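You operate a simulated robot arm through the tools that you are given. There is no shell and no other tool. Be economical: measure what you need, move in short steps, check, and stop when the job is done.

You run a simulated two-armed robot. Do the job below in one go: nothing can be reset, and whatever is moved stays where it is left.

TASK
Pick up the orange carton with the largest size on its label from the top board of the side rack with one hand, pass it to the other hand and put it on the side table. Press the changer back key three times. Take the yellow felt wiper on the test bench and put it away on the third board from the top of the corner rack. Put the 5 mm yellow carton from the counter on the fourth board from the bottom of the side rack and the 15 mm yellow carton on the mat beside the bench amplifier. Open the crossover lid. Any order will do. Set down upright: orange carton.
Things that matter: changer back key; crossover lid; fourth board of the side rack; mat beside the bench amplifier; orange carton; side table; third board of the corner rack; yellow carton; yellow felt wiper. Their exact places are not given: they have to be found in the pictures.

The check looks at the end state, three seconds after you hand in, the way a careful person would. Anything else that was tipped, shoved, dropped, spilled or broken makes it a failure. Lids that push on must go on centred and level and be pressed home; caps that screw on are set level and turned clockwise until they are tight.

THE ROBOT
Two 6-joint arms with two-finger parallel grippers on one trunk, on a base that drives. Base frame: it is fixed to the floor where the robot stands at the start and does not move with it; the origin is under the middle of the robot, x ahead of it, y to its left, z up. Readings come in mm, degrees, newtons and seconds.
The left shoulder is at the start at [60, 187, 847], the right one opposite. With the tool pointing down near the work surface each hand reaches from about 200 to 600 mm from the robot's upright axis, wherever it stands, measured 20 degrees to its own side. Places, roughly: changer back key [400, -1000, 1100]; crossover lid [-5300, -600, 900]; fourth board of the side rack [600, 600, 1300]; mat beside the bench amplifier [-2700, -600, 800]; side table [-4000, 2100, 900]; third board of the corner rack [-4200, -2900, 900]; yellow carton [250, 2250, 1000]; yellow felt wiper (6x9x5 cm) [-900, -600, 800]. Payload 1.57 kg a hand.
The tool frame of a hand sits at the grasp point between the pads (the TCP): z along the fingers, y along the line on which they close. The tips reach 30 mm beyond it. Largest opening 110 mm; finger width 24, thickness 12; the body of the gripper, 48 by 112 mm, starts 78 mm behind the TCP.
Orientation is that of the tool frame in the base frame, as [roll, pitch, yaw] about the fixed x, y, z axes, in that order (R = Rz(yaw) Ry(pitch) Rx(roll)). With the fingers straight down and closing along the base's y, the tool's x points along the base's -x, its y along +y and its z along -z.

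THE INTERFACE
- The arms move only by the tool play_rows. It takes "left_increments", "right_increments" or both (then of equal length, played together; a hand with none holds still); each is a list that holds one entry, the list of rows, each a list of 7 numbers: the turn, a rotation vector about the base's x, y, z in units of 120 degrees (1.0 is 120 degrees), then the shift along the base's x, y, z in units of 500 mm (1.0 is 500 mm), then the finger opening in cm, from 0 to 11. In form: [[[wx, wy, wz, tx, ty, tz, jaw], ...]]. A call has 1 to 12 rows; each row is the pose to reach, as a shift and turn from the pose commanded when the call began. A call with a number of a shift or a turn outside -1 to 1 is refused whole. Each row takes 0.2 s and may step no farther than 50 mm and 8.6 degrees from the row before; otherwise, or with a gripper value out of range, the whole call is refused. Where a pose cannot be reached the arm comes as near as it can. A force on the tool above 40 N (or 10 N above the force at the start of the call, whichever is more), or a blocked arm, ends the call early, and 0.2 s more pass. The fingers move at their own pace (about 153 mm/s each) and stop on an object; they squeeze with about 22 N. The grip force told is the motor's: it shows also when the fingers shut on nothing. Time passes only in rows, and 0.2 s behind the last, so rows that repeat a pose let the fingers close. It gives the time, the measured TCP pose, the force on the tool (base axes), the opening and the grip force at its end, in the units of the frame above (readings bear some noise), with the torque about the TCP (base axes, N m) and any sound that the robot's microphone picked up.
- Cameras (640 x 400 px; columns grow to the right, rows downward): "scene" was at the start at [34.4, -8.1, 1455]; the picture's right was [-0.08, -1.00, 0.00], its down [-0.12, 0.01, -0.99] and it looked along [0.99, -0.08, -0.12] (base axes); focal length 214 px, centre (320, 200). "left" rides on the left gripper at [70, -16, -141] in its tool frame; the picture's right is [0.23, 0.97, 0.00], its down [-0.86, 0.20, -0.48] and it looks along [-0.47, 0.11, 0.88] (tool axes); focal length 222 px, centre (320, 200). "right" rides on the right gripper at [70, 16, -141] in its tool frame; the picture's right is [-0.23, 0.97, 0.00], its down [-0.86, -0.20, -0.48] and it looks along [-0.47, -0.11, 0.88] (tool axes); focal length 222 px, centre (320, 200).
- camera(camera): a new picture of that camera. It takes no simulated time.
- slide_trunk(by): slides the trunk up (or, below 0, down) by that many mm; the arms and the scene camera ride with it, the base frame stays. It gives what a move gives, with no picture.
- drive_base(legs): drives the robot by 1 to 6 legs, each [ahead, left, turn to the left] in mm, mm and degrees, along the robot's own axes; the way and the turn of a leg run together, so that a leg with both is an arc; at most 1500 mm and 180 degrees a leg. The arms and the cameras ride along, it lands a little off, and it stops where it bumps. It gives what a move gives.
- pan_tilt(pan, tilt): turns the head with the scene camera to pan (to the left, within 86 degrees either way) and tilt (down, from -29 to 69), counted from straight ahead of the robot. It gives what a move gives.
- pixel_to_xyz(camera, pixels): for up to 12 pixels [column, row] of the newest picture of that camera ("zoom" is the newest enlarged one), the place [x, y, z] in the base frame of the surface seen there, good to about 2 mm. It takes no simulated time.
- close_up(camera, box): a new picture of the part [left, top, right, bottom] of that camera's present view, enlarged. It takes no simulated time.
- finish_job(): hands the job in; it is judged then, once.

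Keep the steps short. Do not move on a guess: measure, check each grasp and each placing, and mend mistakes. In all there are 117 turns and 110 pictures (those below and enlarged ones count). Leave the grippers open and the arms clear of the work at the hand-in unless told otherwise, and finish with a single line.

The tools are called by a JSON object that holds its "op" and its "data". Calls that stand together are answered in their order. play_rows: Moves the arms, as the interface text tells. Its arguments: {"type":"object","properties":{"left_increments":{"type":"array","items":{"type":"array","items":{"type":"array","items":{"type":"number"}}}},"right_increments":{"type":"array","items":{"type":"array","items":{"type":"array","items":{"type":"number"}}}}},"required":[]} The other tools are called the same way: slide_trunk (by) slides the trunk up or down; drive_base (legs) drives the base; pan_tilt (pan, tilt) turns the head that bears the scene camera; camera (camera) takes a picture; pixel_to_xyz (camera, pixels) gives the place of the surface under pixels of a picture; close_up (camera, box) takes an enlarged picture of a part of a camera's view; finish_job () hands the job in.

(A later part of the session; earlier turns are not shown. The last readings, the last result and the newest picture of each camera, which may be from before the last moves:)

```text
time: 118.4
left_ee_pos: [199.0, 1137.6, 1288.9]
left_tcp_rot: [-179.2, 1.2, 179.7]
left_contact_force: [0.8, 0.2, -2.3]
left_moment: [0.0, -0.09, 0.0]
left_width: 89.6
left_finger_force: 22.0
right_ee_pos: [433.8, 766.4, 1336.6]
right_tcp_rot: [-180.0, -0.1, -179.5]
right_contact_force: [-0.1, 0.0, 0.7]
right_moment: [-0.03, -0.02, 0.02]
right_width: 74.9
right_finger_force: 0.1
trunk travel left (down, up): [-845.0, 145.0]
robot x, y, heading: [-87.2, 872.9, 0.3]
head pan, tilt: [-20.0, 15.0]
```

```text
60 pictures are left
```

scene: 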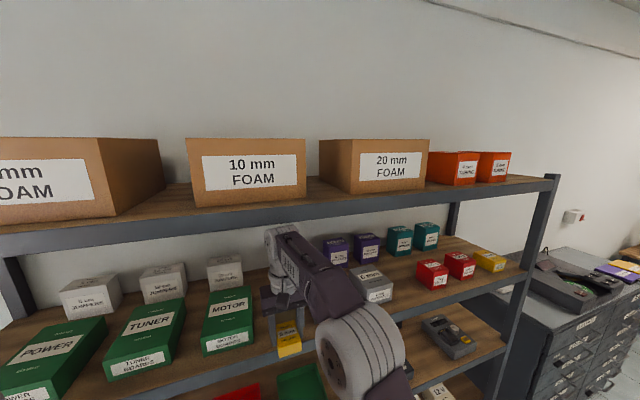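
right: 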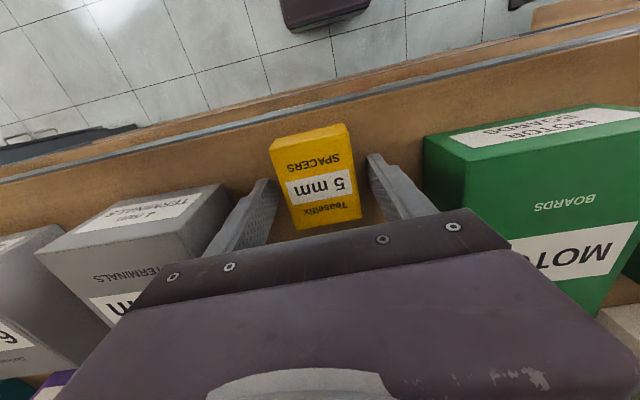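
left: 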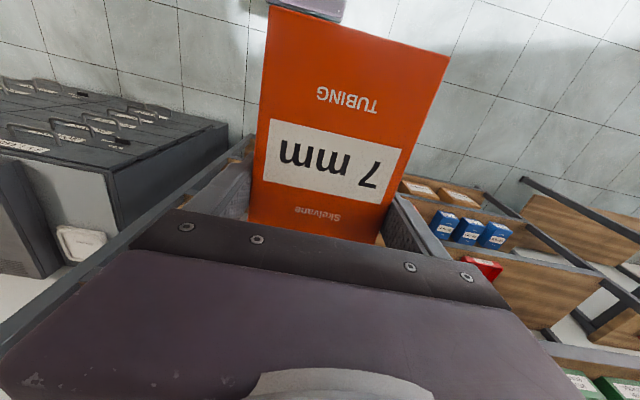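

It stands on the board. Up 10 mm, then withdraw straight back, then drive back and return to the counter.

{"op": "play_rows", "data": {"right_increments": [[[0, 0, 0, 0, 0, 0.02, 7.5], [0, 0, 0, -0.08, 0, 0.02, 7.5], [0, 0, 0, -0.16, 0, 0.02, 7.5], [0, 0, 0, -0.24, 0, 0.02, 7.5], [0, 0, 0, -0.26, 0, 0.02, 7.5]]]}}

{"op": "drive_base", "data": {"legs": [[-420, 0, -0.2], [0, 1400, 0]]}}

{"op": "slide_trunk", "data": {"by": -250}}

{"op": "pan_tilt", "data": {"pan": -20, "tilt": 30}}

{"op": "camera", "data": {"camera": "scene"}}

```text
time: 119.6
left_ee_pos: [198.8, 1137.3, 1290.8]
left_tcp_rot: [-179.1, 1.3, 179.6]
left_contact_force: [-1.1, -0.4, -1.8]
left_moment: [0.03, -0.05, -0.02]
left_width: 89.8
left_finger_force: 21.8
right_ee_pos: [303.4, 765.6, 1343.5]
right_tcp_rot: [-180.0, 0.1, -179.5]
right_contact_force: [0.5, -0.2, -0.3]
right_moment: [-0.02, 0.0, -0.01]
right_width: 75.1
right_finger_force: 0.0
trunk travel left (down, up): [-845.0, 145.0]
robot x, y, heading: [-89.4, 873.4, 0.1]
head pan, tilt: [-20.0, 15.0]
```

```text
time: 128.6
left_ee_pos: [-188.5, 2506.1, 1290.0]
left_tcp_rot: [-179.2, 1.1, 178.2]
left_contact_force: [0.1, -0.2, -2.2]
left_moment: [0.03, -0.05, 0.02]
left_width: 90.0
left_finger_force: 22.4
right_ee_pos: [-92.4, 2134.4, 1343.7]
right_tcp_rot: [-180.0, 0.0, 179.1]
right_contact_force: [0.0, 0.2, 1.1]
right_moment: [-0.02, -0.01, 0.01]
right_width: 74.9
right_finger_force: 0.1
trunk travel left (down, up): [-845.0, 145.0]
robot x, y, heading: [-481.1, 2250.2, -1.0]
head pan, tilt: [-20.0, 15.0]
```

```text
time: 131.2
left_ee_pos: [-188.5, 2506.3, 1040.1]
left_tcp_rot: [-179.2, 1.2, 178.3]
left_contact_force: [0.3, -0.4, -1.9]
left_moment: [-0.01, -0.07, 0.01]
left_width: 89.8
left_finger_force: 22.4
right_ee_pos: [-93.0, 2134.6, 1095.0]
right_tcp_rot: [179.9, 0.0, 179.1]
right_contact_force: [0.5, -0.3, 0.4]
right_moment: [0.03, 0.0, 0.03]
right_width: 75.0
right_finger_force: 0.1
trunk travel left (down, up): [-595.0, 395.0]
robot x, y, heading: [-481.3, 2246.4, -1.1]
head pan, tilt: [-20.0, 15.0]
```

```text
time: 132.0
left_ee_pos: [-188.2, 2507.4, 1038.4]
left_tcp_rot: [-179.3, 1.1, 178.3]
left_contact_force: [1.0, -0.4, -1.9]
left_moment: [-0.03, -0.06, -0.01]
left_width: 89.7
left_finger_force: 21.7
right_ee_pos: [-93.5, 2133.3, 1093.5]
right_tcp_rot: [180.0, 0.1, 179.1]
right_contact_force: [0.8, 0.1, -0.1]
right_moment: [-0.03, 0.02, 0.0]
right_width: 75.0
right_finger_force: 0.1
trunk travel left (down, up): [-595.0, 395.0]
robot x, y, heading: [-481.2, 2249.8, -0.9]
head pan, tilt: [-20.0, 30.0]
```

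```text
59 pictures are left
```

scene: 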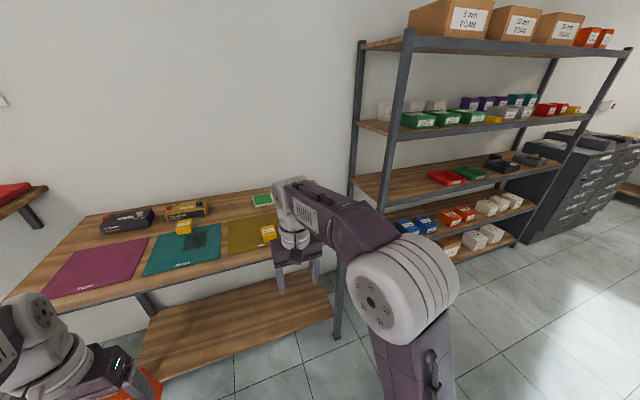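

The 5 mm carton stands at the rack (visible yellow at (493,119)). Now forward to the counter for the 15 mm one.

{"op": "drive_base", "data": {"legs": [[330, 0, 1]]}}

{"op": "camera", "data": {"camera": "right"}}

{"op": "pixel_to_xyz", "data": {"camera": "right", "pixels": [[320, 180], [300, 150], [340, 150], [310, 200]]}}

```text
time: 134.2
left_ee_pos: [141.7, 2507.1, 1038.8]
left_tcp_rot: [-179.3, 1.1, 179.2]
left_contact_force: [-0.5, 0.9, -2.8]
left_moment: [-0.01, -0.06, 0.04]
left_width: 89.8
left_finger_force: 21.8
right_ee_pos: [242.6, 2136.0, 1093.7]
right_tcp_rot: [180.0, 0.0, -180.0]
right_contact_force: [0.8, 0.5, -0.4]
right_moment: [0.01, 0.02, -0.01]
right_width: 75.1
right_finger_force: 0.0
trunk travel left (down, up): [-595.0, 395.0]
robot x, y, heading: [-147.1, 2241.9, 0.1]
head pan, tilt: [-20.0, 30.0]
```

```text
58 pictures are left
```

right: 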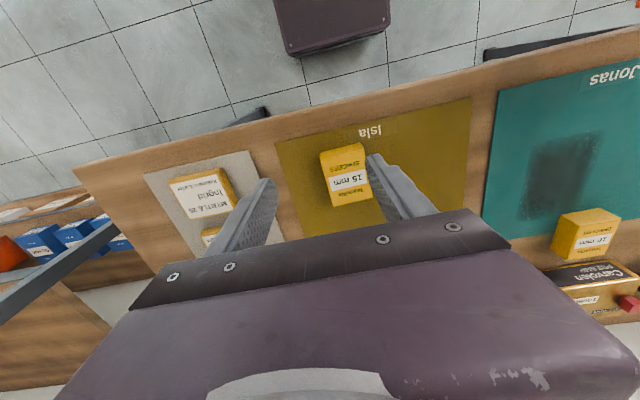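

```text
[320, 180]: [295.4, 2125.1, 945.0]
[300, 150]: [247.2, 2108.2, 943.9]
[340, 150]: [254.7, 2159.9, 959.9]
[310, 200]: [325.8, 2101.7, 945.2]
```

{"op": "pixel_to_xyz", "data": {"camera": "right", "pixels": [[346, 178], [324, 160], [360, 150], [332, 195], [368, 185], [345, 155], [350, 198], [365, 165], [328, 178]]}}

{"op": "close_up", "data": {"camera": "right", "box": [290, 120, 418, 220]}}

```text
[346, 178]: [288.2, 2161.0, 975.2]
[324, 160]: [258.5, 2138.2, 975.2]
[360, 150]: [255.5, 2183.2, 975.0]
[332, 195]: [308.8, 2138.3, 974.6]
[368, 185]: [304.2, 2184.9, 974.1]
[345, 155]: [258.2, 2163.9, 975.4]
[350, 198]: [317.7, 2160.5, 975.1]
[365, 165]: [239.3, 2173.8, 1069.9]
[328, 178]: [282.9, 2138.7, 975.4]
```

```text
4.00 times, centred on (354, 170) of right
```

zoom: 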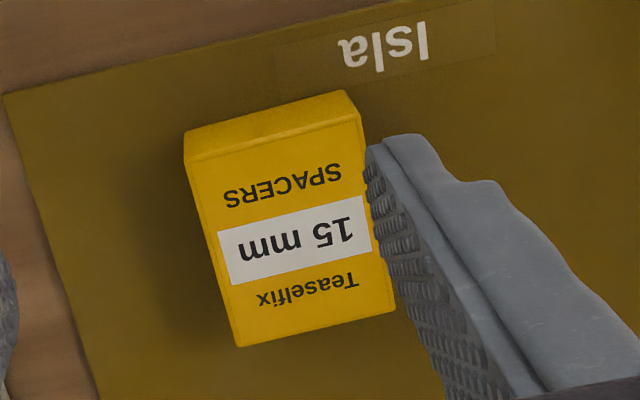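

Centre ≈ (290, 2163). Move over, open fully.

{"op": "play_rows", "data": {"right_increments": [[[0, 0, 0, 0.05, 0.03, 0, 11], [0, 0, 0, 0.096, 0.054, -0.03, 11], [0, 0, 0, 0.096, 0.054, -0.1, 11], [0, 0, 0, 0.096, 0.054, -0.13, 11], [0, 0, 0, 0.096, 0.054, -0.13, 11]]]}}

{"op": "camera", "data": {"camera": "right"}}

```text
time: 135.4
left_ee_pos: [141.4, 2508.3, 1039.2]
left_tcp_rot: [-179.3, 1.1, 179.2]
left_contact_force: [0.5, 1.0, -1.4]
left_moment: [0.0, -0.05, -0.01]
left_width: 89.9
left_finger_force: 22.1
right_ee_pos: [293.2, 2163.8, 1028.3]
right_tcp_rot: [-180.0, -0.1, 180.0]
right_contact_force: [-0.4, 0.5, 0.5]
right_moment: [0.02, 0.03, 0.01]
right_width: 110.1
right_finger_force: 0.1
trunk travel left (down, up): [-595.0, 395.0]
robot x, y, heading: [-147.5, 2244.9, -0.3]
head pan, tilt: [-20.0, 30.0]
```

```text
56 pictures are left
```

right: 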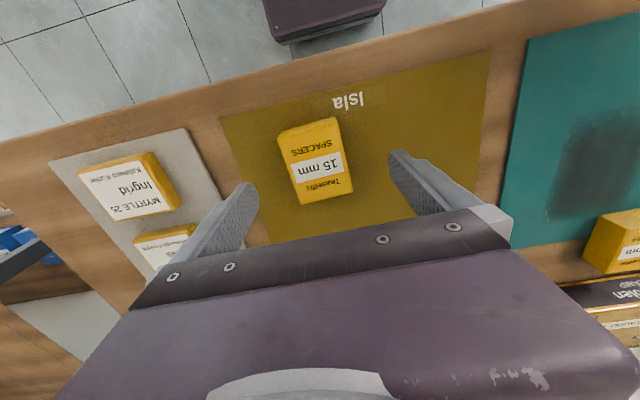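

{"op": "play_rows", "data": {"right_increments": [[[0, 0, 0, 0, 0, -0.06, 11], [0, 0, 0, 0, 0, -0.098, 11], [0, 0, 0, 0, 0, -0.098, 2], [0, 0, 0, 0, 0, -0.098, 2], [0, 0, 0, 0, 0, -0.098, 2], [0, 0, 0, 0, 0, -0.098, 2], [0, 0, 0, 0, 0, -0.03, 2], [0, 0, 0, 0, 0, 0.06, 2], [0, 0, 0, 0, 0, 0.13, 2]]]}}

{"op": "camera", "data": {"camera": "right"}}

{"op": "drive_base", "data": {"legs": [[-330, 0, 0]]}}

{"op": "pan_tilt", "data": {"pan": 85, "tilt": 20}}

{"op": "camera", "data": {"camera": "scene"}}

```text
time: 137.4
left_ee_pos: [142.2, 2508.1, 1038.3]
left_tcp_rot: [-179.2, 1.1, 179.2]
left_contact_force: [0.1, 0.9, -2.2]
left_moment: [0.04, -0.04, 0.02]
left_width: 89.9
left_finger_force: 22.0
right_ee_pos: [291.9, 2163.1, 1096.4]
right_tcp_rot: [180.0, -0.1, -180.0]
right_contact_force: [-0.2, 0.0, -0.1]
right_moment: [0.01, 0.03, 0.02]
right_width: 54.5
right_finger_force: 22.0
trunk travel left (down, up): [-595.0, 395.0]
robot x, y, heading: [-146.4, 2243.0, -0.2]
head pan, tilt: [-20.0, 30.0]
```

```text
55 pictures are left
```

right: 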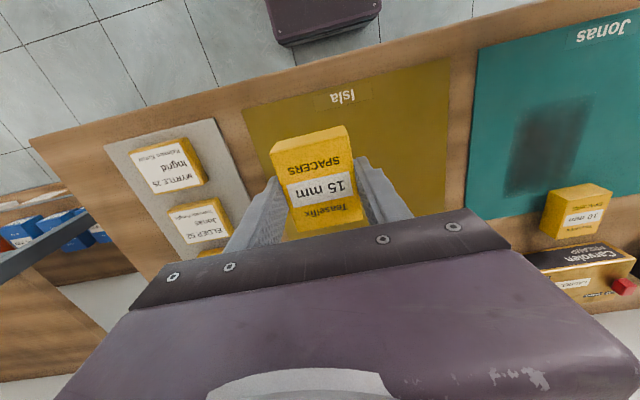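

```text
time: 139.5
left_ee_pos: [-185.5, 2510.4, 1039.6]
left_tcp_rot: [-179.2, 1.1, 179.4]
left_contact_force: [-0.2, -0.4, -1.4]
left_moment: [0.03, -0.05, -0.03]
left_width: 89.7
left_finger_force: 21.6
right_ee_pos: [-33.0, 2166.1, 1095.9]
right_tcp_rot: [179.9, 0.0, -179.7]
right_contact_force: [-0.3, -0.3, 0.0]
right_moment: [0.0, -0.03, 0.01]
right_width: 54.1
right_finger_force: 21.9
trunk travel left (down, up): [-595.0, 395.0]
robot x, y, heading: [-467.9, 2242.5, 0.3]
head pan, tilt: [-20.0, 30.0]
```

```text
time: 141.3
left_ee_pos: [-184.7, 2509.8, 1039.3]
left_tcp_rot: [-179.3, 1.1, 179.4]
left_contact_force: [0.3, -0.1, -2.8]
left_moment: [0.0, -0.07, 0.01]
left_width: 89.8
left_finger_force: 22.3
right_ee_pos: [-32.6, 2164.8, 1094.7]
right_tcp_rot: [-180.0, 0.0, -179.7]
right_contact_force: [0.5, 0.1, 0.2]
right_moment: [-0.01, 0.01, 0.0]
right_width: 54.4
right_finger_force: 21.5
trunk travel left (down, up): [-595.0, 395.0]
robot x, y, heading: [-474.0, 2246.2, -0.1]
head pan, tilt: [85.0, 20.0]
```

```text
54 pictures are left
```

scene: 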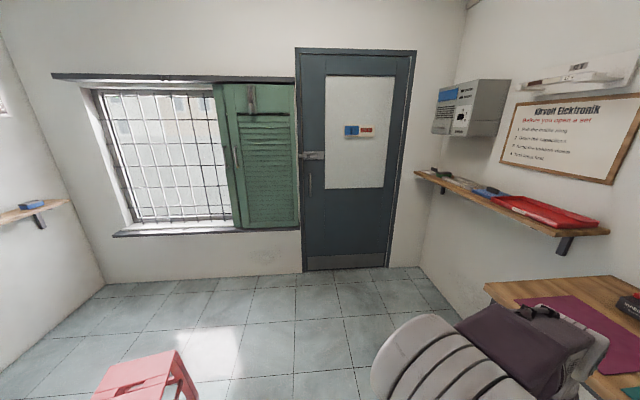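

15 mm held too. I go back along the corridor to y≈750, turn around and look at the rest of the room.

{"op": "drive_base", "data": {"legs": [[0, -1500, 0], [0, 0, 90], [0, 0, 90]]}}

{"op": "pan_tilt", "data": {"pan": 25, "tilt": 20}}

{"op": "camera", "data": {"camera": "scene"}}

{"op": "pan_tilt", "data": {"pan": -30, "tilt": 25}}

{"op": "camera", "data": {"camera": "scene"}}

```text
time: 156.5
left_ee_pos: [-761.6, 465.7, 1038.8]
left_tcp_rot: [-179.2, 1.1, -0.3]
left_contact_force: [-0.8, 1.0, -1.4]
left_moment: [0.0, 0.06, -0.01]
left_width: 90.1
left_finger_force: 22.1
right_ee_pos: [-916.9, 808.2, 1095.0]
right_tcp_rot: [-180.0, 0.0, 0.6]
right_contact_force: [0.3, 0.3, -0.4]
right_moment: [0.0, 0.0, 0.04]
right_width: 54.3
right_finger_force: 21.8
trunk travel left (down, up): [-595.0, 395.0]
robot x, y, heading: [-479.1, 733.4, -179.9]
head pan, tilt: [85.0, 20.0]
```

```text
time: 157.8
left_ee_pos: [-762.0, 466.4, 1038.0]
left_tcp_rot: [-179.2, 1.1, -0.2]
left_contact_force: [-0.2, 0.0, -1.0]
left_moment: [-0.04, 0.06, 0.03]
left_width: 89.9
left_finger_force: 21.7
right_ee_pos: [-916.9, 807.8, 1095.0]
right_tcp_rot: [180.0, 0.0, 0.6]
right_contact_force: [0.7, 0.0, -0.4]
right_moment: [0.01, -0.03, -0.03]
right_width: 54.0
right_finger_force: 21.6
trunk travel left (down, up): [-595.0, 395.0]
robot x, y, heading: [-475.0, 729.6, -179.8]
head pan, tilt: [25.0, 20.0]
```

```text
53 pictures are left
```

scene: 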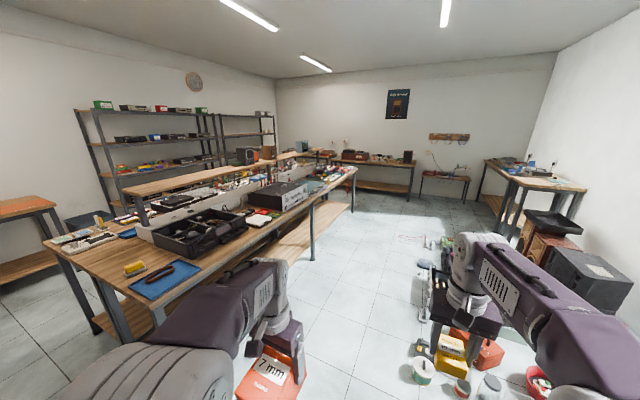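

```text
time: 159.0
left_ee_pos: [-761.8, 466.6, 1037.4]
left_tcp_rot: [-179.1, 1.2, -0.4]
left_contact_force: [-0.5, -0.8, -1.5]
left_moment: [-0.03, 0.03, 0.03]
left_width: 90.0
left_finger_force: 21.9
right_ee_pos: [-916.3, 807.1, 1095.3]
right_tcp_rot: [180.0, 0.0, 0.6]
right_contact_force: [0.0, -0.6, -0.7]
right_moment: [-0.02, 0.03, 0.0]
right_width: 54.3
right_finger_force: 21.8
trunk travel left (down, up): [-595.0, 395.0]
robot x, y, heading: [-475.0, 732.3, -179.6]
head pan, tilt: [-30.0, 25.0]
```

```text
52 pictures are left
```

scene: 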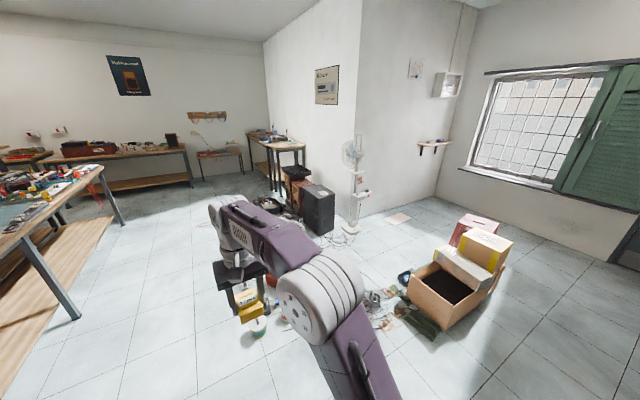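

I measure floor obstacles and the table positions.

{"op": "pixel_to_xyz", "data": {"camera": "scene", "pixels": [[258, 333], [318, 230], [280, 140], [300, 148], [255, 132], [375, 310], [100, 170], [40, 215], [75, 315], [220, 150], [295, 205], [246, 310]]}}

{"op": "pan_tilt", "data": {"pan": 25, "tilt": 25}}

{"op": "camera", "data": {"camera": "scene"}}

{"op": "pixel_to_xyz", "data": {"camera": "scene", "pixels": [[133, 235], [120, 268], [165, 245], [60, 265], [350, 135], [310, 170], [418, 330], [420, 230], [400, 280], [230, 250], [330, 150], [415, 250]]}}

```text
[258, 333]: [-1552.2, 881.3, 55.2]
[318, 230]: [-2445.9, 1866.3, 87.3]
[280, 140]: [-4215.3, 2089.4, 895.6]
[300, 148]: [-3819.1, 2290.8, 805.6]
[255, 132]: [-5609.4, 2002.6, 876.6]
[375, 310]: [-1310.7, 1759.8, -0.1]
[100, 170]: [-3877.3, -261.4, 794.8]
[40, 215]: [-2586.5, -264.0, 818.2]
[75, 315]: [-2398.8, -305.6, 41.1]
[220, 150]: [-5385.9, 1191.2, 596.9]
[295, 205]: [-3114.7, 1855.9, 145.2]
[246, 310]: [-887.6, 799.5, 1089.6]
```

```text
time: 160.3
left_ee_pos: [-762.7, 465.0, 1038.1]
left_tcp_rot: [-179.1, 1.2, -0.3]
left_contact_force: [0.0, 0.5, -2.1]
left_moment: [0.01, 0.07, 0.01]
left_width: 89.7
left_finger_force: 21.9
right_ee_pos: [-916.7, 808.2, 1094.7]
right_tcp_rot: [180.0, -0.1, 0.6]
right_contact_force: [-0.5, 0.0, -0.8]
right_moment: [0.03, -0.04, -0.02]
right_width: 54.1
right_finger_force: 22.4
trunk travel left (down, up): [-595.0, 395.0]
robot x, y, heading: [-474.9, 729.3, -179.6]
head pan, tilt: [25.0, 25.0]
```

```text
51 pictures are left
```

scene: 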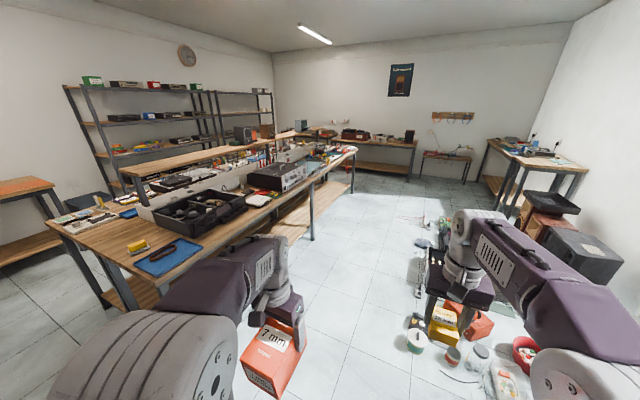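

```text
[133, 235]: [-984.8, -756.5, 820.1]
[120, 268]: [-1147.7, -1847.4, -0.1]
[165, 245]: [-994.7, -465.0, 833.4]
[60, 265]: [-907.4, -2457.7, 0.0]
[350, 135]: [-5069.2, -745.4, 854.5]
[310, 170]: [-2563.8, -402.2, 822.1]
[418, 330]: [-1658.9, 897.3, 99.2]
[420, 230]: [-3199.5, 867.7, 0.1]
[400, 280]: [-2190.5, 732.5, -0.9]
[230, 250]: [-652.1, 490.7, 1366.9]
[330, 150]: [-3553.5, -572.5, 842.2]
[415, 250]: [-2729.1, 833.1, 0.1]
```

Island bench: front edge y≈−260, top z≈820, with a free corridor at y≈0…750. I drive along y≈320 to x≈−2650, then turn to face the island.

{"op": "drive_base", "data": {"legs": [[0, 400, 0], [1400, 0, 0], [750, 0, 0], [0, 0, 90]]}}

{"op": "pan_tilt", "data": {"pan": 0, "tilt": 35}}

{"op": "camera", "data": {"camera": "scene"}}

```text
time: 176.9
left_ee_pos: [-2381.0, 31.0, 1040.0]
left_tcp_rot: [-179.2, 1.2, 90.7]
left_contact_force: [0.5, -0.9, -1.3]
left_moment: [-0.03, 0.0, 0.02]
left_width: 89.7
left_finger_force: 22.2
right_ee_pos: [-2720.4, -126.5, 1094.7]
right_tcp_rot: [-180.0, 0.0, 91.6]
right_contact_force: [0.6, 0.0, -1.1]
right_moment: [-0.01, -0.01, 0.02]
right_width: 54.3
right_finger_force: 21.4
trunk travel left (down, up): [-595.0, 395.0]
robot x, y, heading: [-2645.1, 314.7, -88.8]
head pan, tilt: [25.0, 25.0]
```

```text
time: 177.8
left_ee_pos: [-2379.3, 32.2, 1039.7]
left_tcp_rot: [-179.2, 1.1, 90.7]
left_contact_force: [-0.4, -0.1, -2.5]
left_moment: [-0.04, -0.02, 0.01]
left_width: 89.8
left_finger_force: 21.6
right_ee_pos: [-2719.8, -128.4, 1095.0]
right_tcp_rot: [-179.9, 0.0, 91.5]
right_contact_force: [-0.1, -0.6, -0.9]
right_moment: [-0.06, -0.02, 0.01]
right_width: 54.1
right_finger_force: 21.3
trunk travel left (down, up): [-595.0, 395.0]
robot x, y, heading: [-2647.6, 313.2, -88.8]
head pan, tilt: [0.0, 35.0]
```

```text
50 pictures are left
```

scene: 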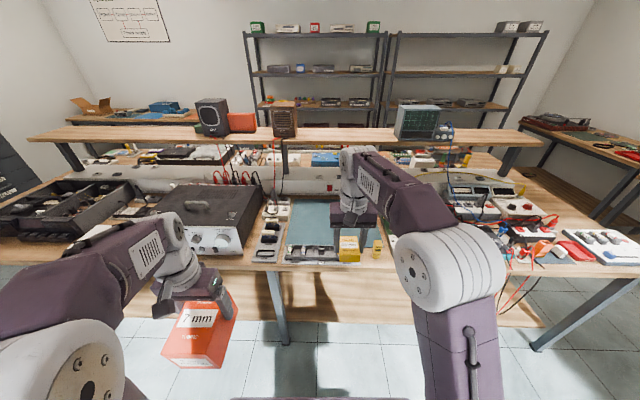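

The bench amplifier is at (205,215); a bluish mat lies to its right at (305,225), partly hidden by my right hand. I enlarge and also look with the right camera.

{"op": "close_up", "data": {"camera": "scene", "box": [150, 160, 406, 320]}}

{"op": "camera", "data": {"camera": "right"}}

{"op": "pixel_to_xyz", "data": {"camera": "right", "pixels": [[300, 40], [330, 60], [450, 100], [400, 180], [500, 150], [250, 150]]}}

```text
2.50 times, centred on (278, 240) of scene
```

zoom: 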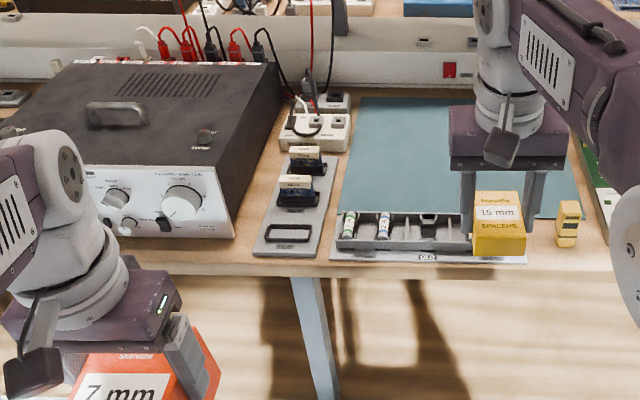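

```text
48 pictures are left
```

right: 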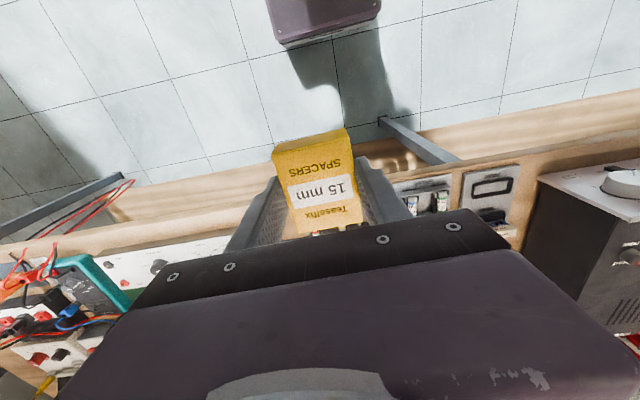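

```text
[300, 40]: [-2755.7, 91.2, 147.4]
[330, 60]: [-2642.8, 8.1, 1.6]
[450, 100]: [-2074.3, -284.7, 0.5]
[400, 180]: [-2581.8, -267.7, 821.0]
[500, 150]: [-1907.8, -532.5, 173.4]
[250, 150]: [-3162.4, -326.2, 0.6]
```

{"op": "pixel_to_xyz", "data": {"camera": "zoom", "pixels": [[362, 105], [348, 208], [440, 110], [410, 160], [430, 208], [575, 205], [400, 218], [430, 255], [568, 210], [400, 85], [345, 230], [318, 100]]}}

```text
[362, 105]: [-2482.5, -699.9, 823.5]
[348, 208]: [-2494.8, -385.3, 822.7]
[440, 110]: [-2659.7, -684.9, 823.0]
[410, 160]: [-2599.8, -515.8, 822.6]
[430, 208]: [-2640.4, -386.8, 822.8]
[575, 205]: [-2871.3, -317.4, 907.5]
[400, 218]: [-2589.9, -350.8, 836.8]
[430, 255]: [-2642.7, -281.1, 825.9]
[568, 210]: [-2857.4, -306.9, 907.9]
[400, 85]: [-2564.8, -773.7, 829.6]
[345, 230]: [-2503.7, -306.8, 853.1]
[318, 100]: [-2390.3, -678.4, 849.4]
```

Mat: x −2480…−2850, y −385…−710, z≈823. Target for the 15 mm box: (−2640, −450). I drive 205 ahead and lower the trunk 60.

{"op": "drive_base", "data": {"legs": [[205, 0, -1.2]]}}

{"op": "slide_trunk", "data": {"by": -60}}

{"op": "camera", "data": {"camera": "scene"}}

```text
time: 179.4
left_ee_pos: [-2383.9, -179.9, 1038.5]
left_tcp_rot: [-179.3, 1.1, 89.4]
left_contact_force: [-0.4, -0.4, -1.8]
left_moment: [-0.01, -0.01, -0.02]
left_width: 89.7
left_finger_force: 22.3
right_ee_pos: [-2726.8, -331.7, 1095.1]
right_tcp_rot: [-179.9, -0.1, 90.4]
right_contact_force: [0.9, -0.6, -0.6]
right_moment: [0.06, -0.03, 0.03]
right_width: 53.9
right_finger_force: 22.0
trunk travel left (down, up): [-595.0, 395.0]
robot x, y, heading: [-2646.0, 107.2, -89.9]
head pan, tilt: [0.0, 35.0]
```

```text
time: 180.4
left_ee_pos: [-2383.6, -180.0, 979.5]
left_tcp_rot: [-179.1, 1.2, 89.4]
left_contact_force: [-0.9, 0.7, -2.1]
left_moment: [-0.03, -0.01, 0.01]
left_width: 89.7
left_finger_force: 22.3
right_ee_pos: [-2727.8, -332.0, 1034.0]
right_tcp_rot: [180.0, 0.0, 90.3]
right_contact_force: [0.0, -0.8, -1.1]
right_moment: [-0.02, 0.02, -0.04]
right_width: 54.0
right_finger_force: 22.2
trunk travel left (down, up): [-535.0, 455.0]
robot x, y, heading: [-2646.9, 108.9, -90.0]
head pan, tilt: [0.0, 35.0]
```

```text
47 pictures are left
```

scene: 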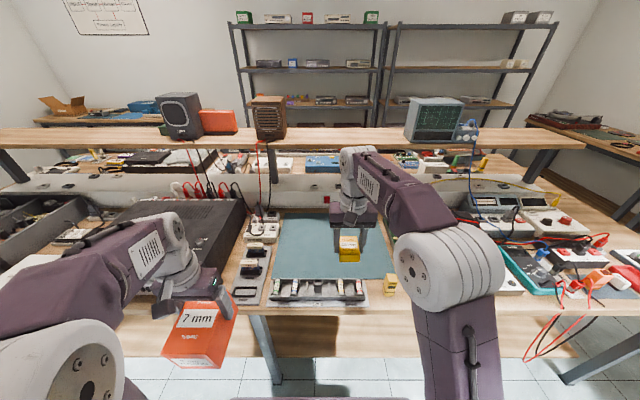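

The mat is clear. Move over the mat and down to TCP ≈ 875.

{"op": "play_rows", "data": {"right_increments": [[[0, 0, 0, 0.05, -0.07, 0, 2], [0, 0, 0, 0.1, -0.14, 0, 2], [0, 0, 0, 0.12, -0.21, -0.04, 2], [0, 0, 0, 0.12, -0.23, -0.13, 2], [0, 0, 0, 0.12, -0.23, -0.22, 2], [0, 0, 0, 0.12, -0.23, -0.3, 2], [0, 0, 0, 0.12, -0.23, -0.32, 2], [0, 0, 0, 0.12, -0.23, -0.32, 2]]]}}

{"op": "camera", "data": {"camera": "right"}}

```text
time: 182.2
left_ee_pos: [-2384.1, -180.4, 979.0]
left_tcp_rot: [-179.2, 1.0, 89.3]
left_contact_force: [0.5, 0.0, -1.8]
left_moment: [-0.05, 0.01, 0.01]
left_width: 89.8
left_finger_force: 21.7
right_ee_pos: [-2665.0, -450.3, 875.8]
right_tcp_rot: [-179.9, -0.3, 90.4]
right_contact_force: [0.0, -0.5, -1.6]
right_moment: [0.02, -0.02, -0.01]
right_width: 54.4
right_finger_force: 22.3
right hand out of reach, approached as far as the arm can: row 2, 3, 4, 5, 7, 8
trunk travel left (down, up): [-535.0, 455.0]
robot x, y, heading: [-2649.9, 106.0, -90.2]
head pan, tilt: [0.0, 35.0]
```

```text
46 pictures are left
```

right: 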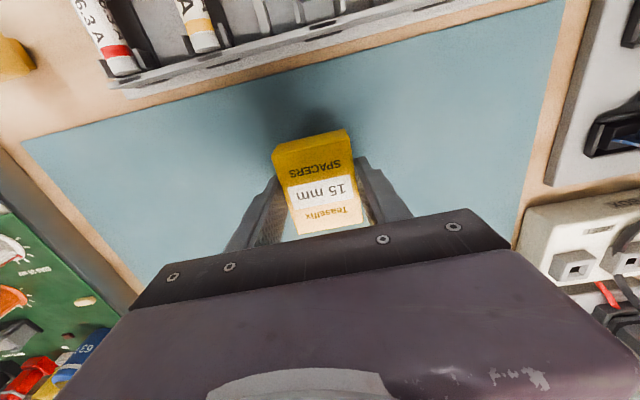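

Lower 17.5 mm onto the mat, release, rise.

{"op": "play_rows", "data": {"right_increments": [[[0, 0, 0, 0, 0, -0.02, 2], [0, 0, 0, 0, 0, -0.036, 2], [0, 0, 0, 0, 0, -0.036, 2]]]}}

{"op": "play_rows", "data": {"right_increments": [[[0, 0, 0, 0, 0, 0, 8], [0, 0, 0, 0, 0, 0, 8], [0, 0, 0, 0, 0, 0.06, 8], [0, 0, 0, 0, 0, 0.15, 8], [0, 0, 0, 0, 0.04, 0.24, 8], [0, 0, 0, 0, 0.1, 0.3, 8], [0, 0, 0, 0, 0.18, 0.32, 8], [0, 0, 0, 0, 0.18, 0.32, 8]]]}}

{"op": "camera", "data": {"camera": "right"}}

```text
time: 183.0
left_ee_pos: [-2384.3, -179.2, 978.5]
left_tcp_rot: [-179.2, 1.2, 89.4]
left_contact_force: [0.9, 0.8, -1.7]
left_moment: [-0.03, 0.01, 0.01]
left_width: 89.8
left_finger_force: 21.9
right_ee_pos: [-2665.0, -454.7, 857.8]
right_tcp_rot: [179.9, 0.0, 90.3]
right_contact_force: [-0.7, -0.7, 4.5]
right_moment: [-0.28, 0.0, -0.06]
right_width: 54.3
right_finger_force: 22.0
right hand out of reach, approached as far as the arm can: row 2, 3
trunk travel left (down, up): [-535.0, 455.0]
robot x, y, heading: [-2646.3, 103.6, -90.1]
head pan, tilt: [0.0, 35.0]
```

```text
time: 184.8
left_ee_pos: [-2383.5, -177.5, 980.0]
left_tcp_rot: [-179.1, 1.3, 89.4]
left_contact_force: [-0.3, 0.5, -1.7]
left_moment: [-0.12, -0.01, 0.03]
left_width: 89.8
left_finger_force: 22.3
right_ee_pos: [-2666.8, -362.5, 1020.8]
right_tcp_rot: [179.9, 0.4, 90.3]
right_contact_force: [-0.1, 0.7, -0.3]
right_moment: [-0.05, -0.03, -0.05]
right_width: 80.0
right_finger_force: 0.2
right hand out of reach, approached as far as the arm can: row 4, 5, 7
trunk travel left (down, up): [-535.0, 455.0]
robot x, y, heading: [-2647.2, 110.7, -90.1]
head pan, tilt: [0.0, 35.0]
```

```text
45 pictures are left
```

right: 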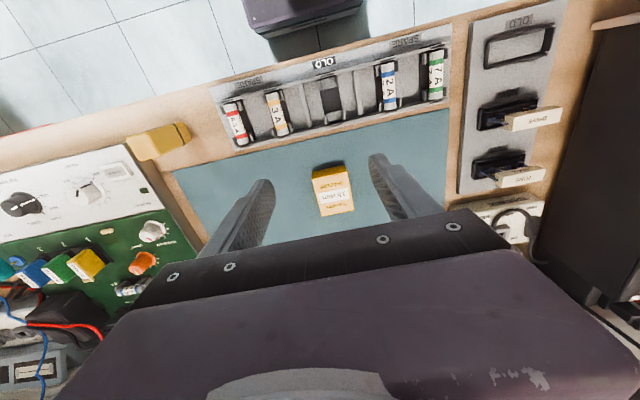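

The 15 mm carton lies flat on the mat. Next the side table: raise trunk, back off, go to x≈−4150 and turn to +y.

{"op": "drive_base", "data": {"legs": [[-230, 0, 0], [0, 0, -90], [1500, 0, 0], [0, 0, -90]]}}

{"op": "slide_trunk", "data": {"by": 150}}

{"op": "pan_tilt", "data": {"pan": 0, "tilt": 25}}

{"op": "camera", "data": {"camera": "scene"}}

```text
time: 201.3
left_ee_pos: [-4385.0, 688.9, 979.6]
left_tcp_rot: [-179.2, 1.1, -93.6]
left_contact_force: [0.0, -0.6, -1.3]
left_moment: [0.09, 0.02, -0.04]
left_width: 89.8
left_finger_force: 22.1
right_ee_pos: [-4092.1, 857.7, 1018.9]
right_tcp_rot: [180.0, 0.1, -92.8]
right_contact_force: [0.5, 0.0, 0.6]
right_moment: [0.01, 0.0, -0.01]
right_width: 80.2
right_finger_force: 0.0
trunk travel left (down, up): [-535.0, 455.0]
robot x, y, heading: [-4136.0, 385.0, 86.9]
head pan, tilt: [0.0, 35.0]
```

```text
time: 203.1
left_ee_pos: [-4382.5, 687.5, 1130.2]
left_tcp_rot: [-179.2, 1.2, -93.6]
left_contact_force: [-0.4, -0.3, -3.2]
left_moment: [0.03, 0.02, -0.03]
left_width: 89.7
left_finger_force: 22.4
right_ee_pos: [-4091.4, 858.0, 1168.1]
right_tcp_rot: [-179.9, 0.0, -92.8]
right_contact_force: [0.2, -0.5, -0.1]
right_moment: [-0.02, 0.0, 0.0]
right_width: 79.9
right_finger_force: 0.1
trunk travel left (down, up): [-685.0, 305.0]
robot x, y, heading: [-4137.1, 384.8, 87.0]
head pan, tilt: [0.0, 35.0]
```

```text
time: 203.8
left_ee_pos: [-4383.5, 688.2, 1128.6]
left_tcp_rot: [-179.2, 1.1, -93.6]
left_contact_force: [-0.7, -0.1, -2.1]
left_moment: [0.07, -0.02, 0.01]
left_width: 89.9
left_finger_force: 21.7
right_ee_pos: [-4092.1, 857.7, 1168.6]
right_tcp_rot: [180.0, 0.0, -92.8]
right_contact_force: [0.4, 0.7, 0.5]
right_moment: [0.02, 0.0, 0.04]
right_width: 80.1
right_finger_force: 0.1
trunk travel left (down, up): [-685.0, 305.0]
robot x, y, heading: [-4136.2, 383.2, 87.2]
head pan, tilt: [0.0, 25.0]
```

```text
44 pictures are left
```

scene: 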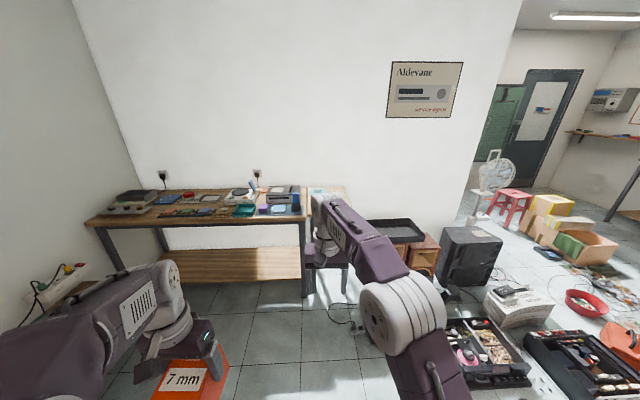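

{"op": "close_up", "data": {"camera": "scene", "box": [80, 160, 400, 320]}}

{"op": "pixel_to_xyz", "data": {"camera": "scene", "pixels": [[305, 190], [315, 190], [340, 187], [345, 195], [300, 215], [90, 220], [250, 205], [290, 208], [275, 222], [180, 195], [350, 280], [300, 290]]}}

```text
2.00 times, centred on (240, 240) of scene
```

zoom: 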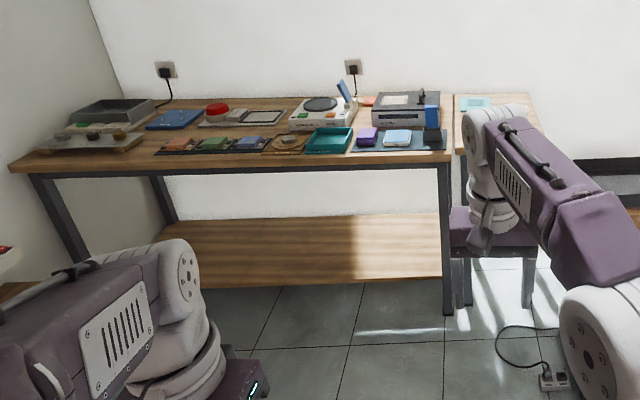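

```text
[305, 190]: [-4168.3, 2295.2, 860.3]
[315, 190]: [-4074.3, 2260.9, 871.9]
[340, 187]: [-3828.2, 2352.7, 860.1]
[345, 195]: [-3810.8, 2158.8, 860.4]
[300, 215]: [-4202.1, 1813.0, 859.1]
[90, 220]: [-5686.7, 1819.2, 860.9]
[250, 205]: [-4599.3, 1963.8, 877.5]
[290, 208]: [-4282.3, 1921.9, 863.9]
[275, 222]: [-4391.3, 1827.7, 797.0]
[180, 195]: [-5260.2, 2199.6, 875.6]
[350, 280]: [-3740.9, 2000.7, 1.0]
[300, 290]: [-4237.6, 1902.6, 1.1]
```

The small separate table right of the bench (x −4160…−3800, z≈860) is the side table. I retract the right hand and drive nearer for a clear view.

{"op": "play_rows", "data": {"right_increments": [[[0, 0, 0, 0.03, -0.08, 0, 8], [0, 0, 0, 0.06, -0.16, 0, 8], [0, 0, 0, 0.09, -0.24, 0, 8], [0, 0, 0, 0.12, -0.32, 0, 8]]]}}

{"op": "drive_base", "data": {"legs": [[0, -250, 3], [700, 0, 0]]}}

{"op": "pan_tilt", "data": {"pan": 0, "tilt": 35}}

{"op": "camera", "data": {"camera": "scene"}}

{"op": "pixel_to_xyz", "data": {"camera": "scene", "pixels": [[250, 180], [280, 180], [300, 180], [320, 180], [340, 180], [260, 210], [290, 210], [320, 210], [350, 210], [380, 230], [300, 230], [400, 300]]}}

```text
time: 204.8
left_ee_pos: [-4382.6, 685.8, 1130.0]
left_tcp_rot: [-179.3, 1.4, -93.6]
left_contact_force: [0.3, -0.6, -1.5]
left_moment: [0.08, 0.02, 0.0]
left_width: 89.7
left_finger_force: 21.9
right_ee_pos: [-4032.3, 695.3, 1169.6]
right_tcp_rot: [179.9, 0.2, -92.8]
right_contact_force: [-0.3, -1.4, -0.2]
right_moment: [0.01, 0.04, 0.01]
right_width: 80.1
right_finger_force: 0.1
trunk travel left (down, up): [-685.0, 305.0]
robot x, y, heading: [-4136.1, 386.2, 86.9]
head pan, tilt: [0.0, 25.0]
```

```text
time: 210.0
left_ee_pos: [-4141.9, 1367.3, 1128.9]
left_tcp_rot: [-179.2, 1.2, -91.1]
left_contact_force: [-0.2, 0.4, -2.4]
left_moment: [0.06, -0.01, 0.02]
left_width: 90.0
left_finger_force: 21.8
right_ee_pos: [-3792.8, 1391.5, 1169.6]
right_tcp_rot: [-180.0, -0.1, -90.2]
right_contact_force: [-0.4, 0.5, 0.5]
right_moment: [-0.01, 0.0, 0.02]
right_width: 80.0
right_finger_force: 0.1
trunk travel left (down, up): [-685.0, 305.0]
robot x, y, heading: [-3881.9, 1076.7, 89.4]
head pan, tilt: [0.0, 25.0]
```

```text
time: 210.8
left_ee_pos: [-4142.6, 1367.7, 1129.1]
left_tcp_rot: [-179.0, 1.0, -91.2]
left_contact_force: [0.0, 0.4, -2.0]
left_moment: [0.04, -0.01, -0.02]
left_width: 89.8
left_finger_force: 22.0
right_ee_pos: [-3793.6, 1392.4, 1170.0]
right_tcp_rot: [-179.9, 0.0, -90.2]
right_contact_force: [0.3, 0.2, -0.1]
right_moment: [-0.04, -0.02, -0.01]
right_width: 79.8
right_finger_force: 0.0
trunk travel left (down, up): [-685.0, 305.0]
robot x, y, heading: [-3881.3, 1081.2, 89.6]
head pan, tilt: [0.0, 35.0]
```

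```text
42 pictures are left
```

scene: 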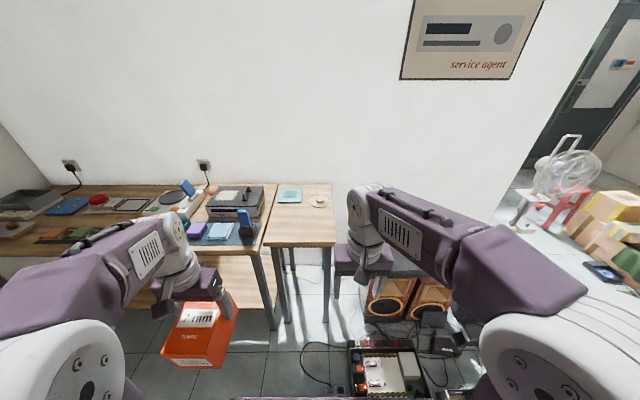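

```text
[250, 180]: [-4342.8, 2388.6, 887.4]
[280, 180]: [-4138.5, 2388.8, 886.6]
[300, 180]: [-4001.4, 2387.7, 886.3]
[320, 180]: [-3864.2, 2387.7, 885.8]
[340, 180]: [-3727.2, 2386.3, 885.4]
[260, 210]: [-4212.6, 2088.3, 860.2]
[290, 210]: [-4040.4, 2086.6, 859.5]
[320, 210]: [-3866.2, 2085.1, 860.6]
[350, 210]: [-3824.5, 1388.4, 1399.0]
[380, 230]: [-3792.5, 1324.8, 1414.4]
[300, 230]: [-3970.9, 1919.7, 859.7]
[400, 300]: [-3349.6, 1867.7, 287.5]
```

{"op": "pixel_to_xyz", "data": {"camera": "scene", "pixels": [[352, 345], [345, 395], [305, 360], [315, 245], [270, 248], [260, 252], [332, 243], [278, 195], [302, 200], [318, 208]]}}

{"op": "close_up", "data": {"camera": "scene", "box": [130, 240, 290, 380]}}

```text
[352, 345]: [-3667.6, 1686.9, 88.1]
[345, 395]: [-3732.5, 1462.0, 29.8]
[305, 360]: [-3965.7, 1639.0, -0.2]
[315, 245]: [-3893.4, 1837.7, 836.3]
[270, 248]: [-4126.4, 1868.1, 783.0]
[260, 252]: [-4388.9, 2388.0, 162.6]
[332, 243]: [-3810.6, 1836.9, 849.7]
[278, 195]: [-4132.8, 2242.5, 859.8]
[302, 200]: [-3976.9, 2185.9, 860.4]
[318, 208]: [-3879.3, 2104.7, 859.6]
```

```text
2.86 times, centred on (210, 310) of scene
```

zoom: 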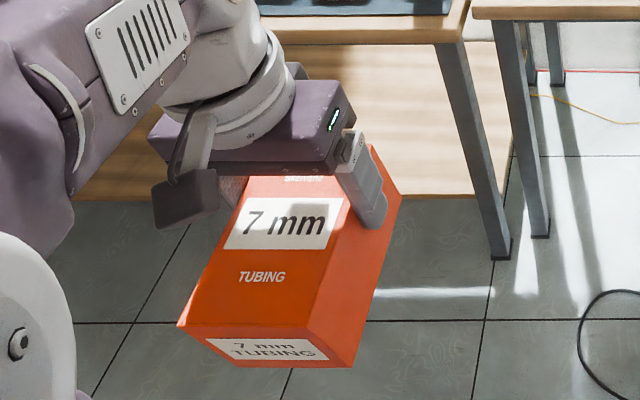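

The carton hangs with its near end drooping. I measure the tilt of its top face.

{"op": "pixel_to_xyz", "data": {"camera": "zoom", "pixels": [[190, 315], [305, 325], [260, 190], [330, 190], [250, 300], [290, 200], [265, 250], [230, 310]]}}

```text
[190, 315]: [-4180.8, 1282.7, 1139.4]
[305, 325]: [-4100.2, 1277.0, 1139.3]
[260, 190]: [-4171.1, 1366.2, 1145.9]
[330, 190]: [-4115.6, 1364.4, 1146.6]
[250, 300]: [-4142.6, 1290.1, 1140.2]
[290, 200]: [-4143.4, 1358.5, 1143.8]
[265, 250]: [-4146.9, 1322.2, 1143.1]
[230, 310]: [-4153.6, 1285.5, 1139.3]
```

Tilt is only ≈4.6°, to be levelled before setting down. Carton bottom is ≈83 mm under the TCP. I move to x≈−4100, y≈1450 with the right hand out of the way.

{"op": "play_rows", "data": {"right_increments": [[[0, 0, 0, 0.08, 0, 0, 8], [0, 0, 0, 0.16, 0, 0, 8], [0, 0, 0, 0.24, 0, 0, 8]]], "left_increments": [[[-0.02, 0, 0, 0, 0, 0, 6], [-0.038, 0, 0, 0, 0, 0, 6], [-0.038, 0, 0, 0, 0, 0, 6]]]}}

{"op": "drive_base", "data": {"legs": [[0, 210, 0.5], [370, 0, 0]]}}

{"op": "slide_trunk", "data": {"by": -100}}

{"op": "camera", "data": {"camera": "scene"}}

```text
time: 211.6
left_ee_pos: [-4142.4, 1368.1, 1129.3]
left_tcp_rot: [-179.0, -3.4, -91.2]
left_contact_force: [0.0, 0.4, -2.6]
left_moment: [0.04, -0.03, 0.03]
left_width: 89.8
left_finger_force: 21.8
right_ee_pos: [-3672.3, 1392.8, 1167.5]
right_tcp_rot: [179.9, 0.0, -90.2]
right_contact_force: [0.2, 0.2, 0.0]
right_moment: [-0.04, 0.03, -0.01]
right_width: 80.1
right_finger_force: 0.0
trunk travel left (down, up): [-685.0, 305.0]
robot x, y, heading: [-3883.3, 1080.7, 89.5]
head pan, tilt: [0.0, 35.0]
```

```text
time: 215.2
left_ee_pos: [-4354.8, 1740.3, 1128.7]
left_tcp_rot: [-179.0, -3.4, -91.0]
left_contact_force: [-0.1, -0.1, -2.7]
left_moment: [0.08, 0.0, 0.03]
left_width: 89.9
left_finger_force: 22.1
right_ee_pos: [-3886.5, 1765.3, 1169.4]
right_tcp_rot: [-180.0, 0.1, -90.2]
right_contact_force: [-0.1, -0.5, -1.0]
right_moment: [0.01, 0.02, -0.01]
right_width: 80.3
right_finger_force: 0.1
trunk travel left (down, up): [-685.0, 305.0]
robot x, y, heading: [-4092.6, 1450.8, 89.7]
head pan, tilt: [0.0, 35.0]
```

```text
time: 216.5
left_ee_pos: [-4355.0, 1740.0, 1028.5]
left_tcp_rot: [-179.0, -3.3, -91.0]
left_contact_force: [0.2, -0.8, -2.4]
left_moment: [0.02, 0.0, -0.02]
left_width: 89.8
left_finger_force: 22.3
right_ee_pos: [-3885.7, 1765.8, 1069.2]
right_tcp_rot: [180.0, -0.1, -90.1]
right_contact_force: [0.1, 0.0, 0.1]
right_moment: [-0.01, -0.02, 0.01]
right_width: 80.0
right_finger_force: 0.0
trunk travel left (down, up): [-585.0, 405.0]
robot x, y, heading: [-4097.2, 1449.7, 89.7]
head pan, tilt: [0.0, 35.0]
```

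```text
40 pictures are left
```

scene: 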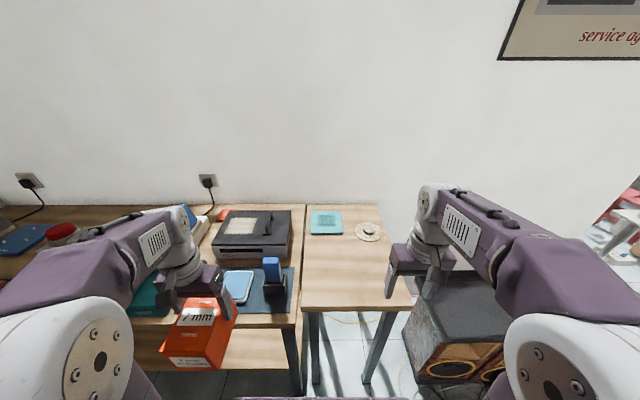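

Now move the left across (+280 in x), then forward (+215 in y).

{"op": "play_rows", "data": {"left_increments": [[[0, 0, 0, 0.09, 0, 0, 6], [0, 0, 0, 0.18, 0, 0, 6], [0, 0, 0, 0.27, 0, 0, 6], [0, 0, 0, 0.36, 0, 0, 6], [0, 0, 0, 0.45, 0, 0, 6], [0, 0, 0, 0.54, 0.02, 0, 6], [0, 0, 0, 0.564, 0.1, 0, 6], [0, 0, 0, 0.564, 0.19, 0, 6], [0, 0, 0, 0.564, 0.28, -0.02, 6], [0, 0, 0, 0.564, 0.36, -0.05, 6], [0, 0, 0, 0.564, 0.43, -0.1, 6], [0, 0, 0, 0.564, 0.43, -0.1, 6]]]}}

{"op": "camera", "data": {"camera": "scene"}}

```text
time: 219.1
left_ee_pos: [-4072.1, 1955.5, 979.5]
left_tcp_rot: [-179.2, -3.4, -91.0]
left_contact_force: [0.5, -0.3, -2.3]
left_moment: [0.07, -0.01, -0.04]
left_width: 89.8
left_finger_force: 22.2
right_ee_pos: [-3885.8, 1765.5, 1068.4]
right_tcp_rot: [179.9, 0.1, -90.1]
right_contact_force: [-0.5, -0.3, 0.7]
right_moment: [0.0, 0.01, -0.01]
right_width: 80.1
right_finger_force: 0.1
trunk travel left (down, up): [-585.0, 405.0]
robot x, y, heading: [-4096.1, 1452.0, 89.4]
head pan, tilt: [0.0, 35.0]
```

```text
39 pictures are left
```

scene: 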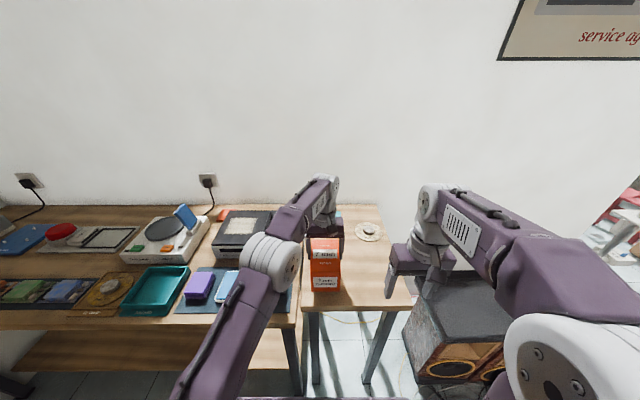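

Over the table. Lower: 33 mm, then in small steps to contact.

{"op": "play_rows", "data": {"left_increments": [[[0, 0, 0, 0, 0, -0.03, 6], [0, 0, 0, 0, 0, -0.062, 6], [0, 0, 0, 0, 0, -0.062, 6]]]}}

{"op": "close_up", "data": {"camera": "scene", "box": [250, 220, 410, 320]}}

{"op": "pixel_to_xyz", "data": {"camera": "zoom", "pixels": [[250, 180], [340, 180], [250, 270], [340, 270], [290, 130], [290, 165], [290, 90], [290, 110], [450, 330], [290, 290]]}}

```text
time: 219.9
left_ee_pos: [-4073.1, 1955.8, 947.1]
left_tcp_rot: [-179.1, -3.4, -91.0]
left_contact_force: [0.6, -0.2, -2.4]
left_moment: [0.03, 0.01, -0.02]
left_width: 89.8
left_finger_force: 22.2
right_ee_pos: [-3885.3, 1766.9, 1068.4]
right_tcp_rot: [179.9, 0.0, -90.1]
right_contact_force: [0.2, 0.7, 0.2]
right_moment: [-0.01, 0.02, -0.02]
right_width: 80.1
right_finger_force: 0.0
trunk travel left (down, up): [-585.0, 405.0]
robot x, y, heading: [-4094.0, 1454.4, 89.3]
head pan, tilt: [0.0, 35.0]
```

```text
4.00 times, centred on (330, 270) of scene
```

zoom: 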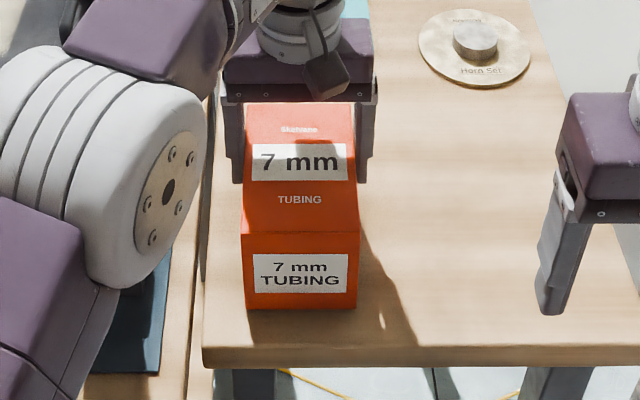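

```text
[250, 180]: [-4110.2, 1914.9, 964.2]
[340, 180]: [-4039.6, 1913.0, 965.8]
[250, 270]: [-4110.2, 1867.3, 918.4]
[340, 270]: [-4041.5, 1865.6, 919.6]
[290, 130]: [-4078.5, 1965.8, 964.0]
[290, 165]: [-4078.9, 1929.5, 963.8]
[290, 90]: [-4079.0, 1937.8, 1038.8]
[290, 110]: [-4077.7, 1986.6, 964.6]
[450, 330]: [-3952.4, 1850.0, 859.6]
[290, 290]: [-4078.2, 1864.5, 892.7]
```

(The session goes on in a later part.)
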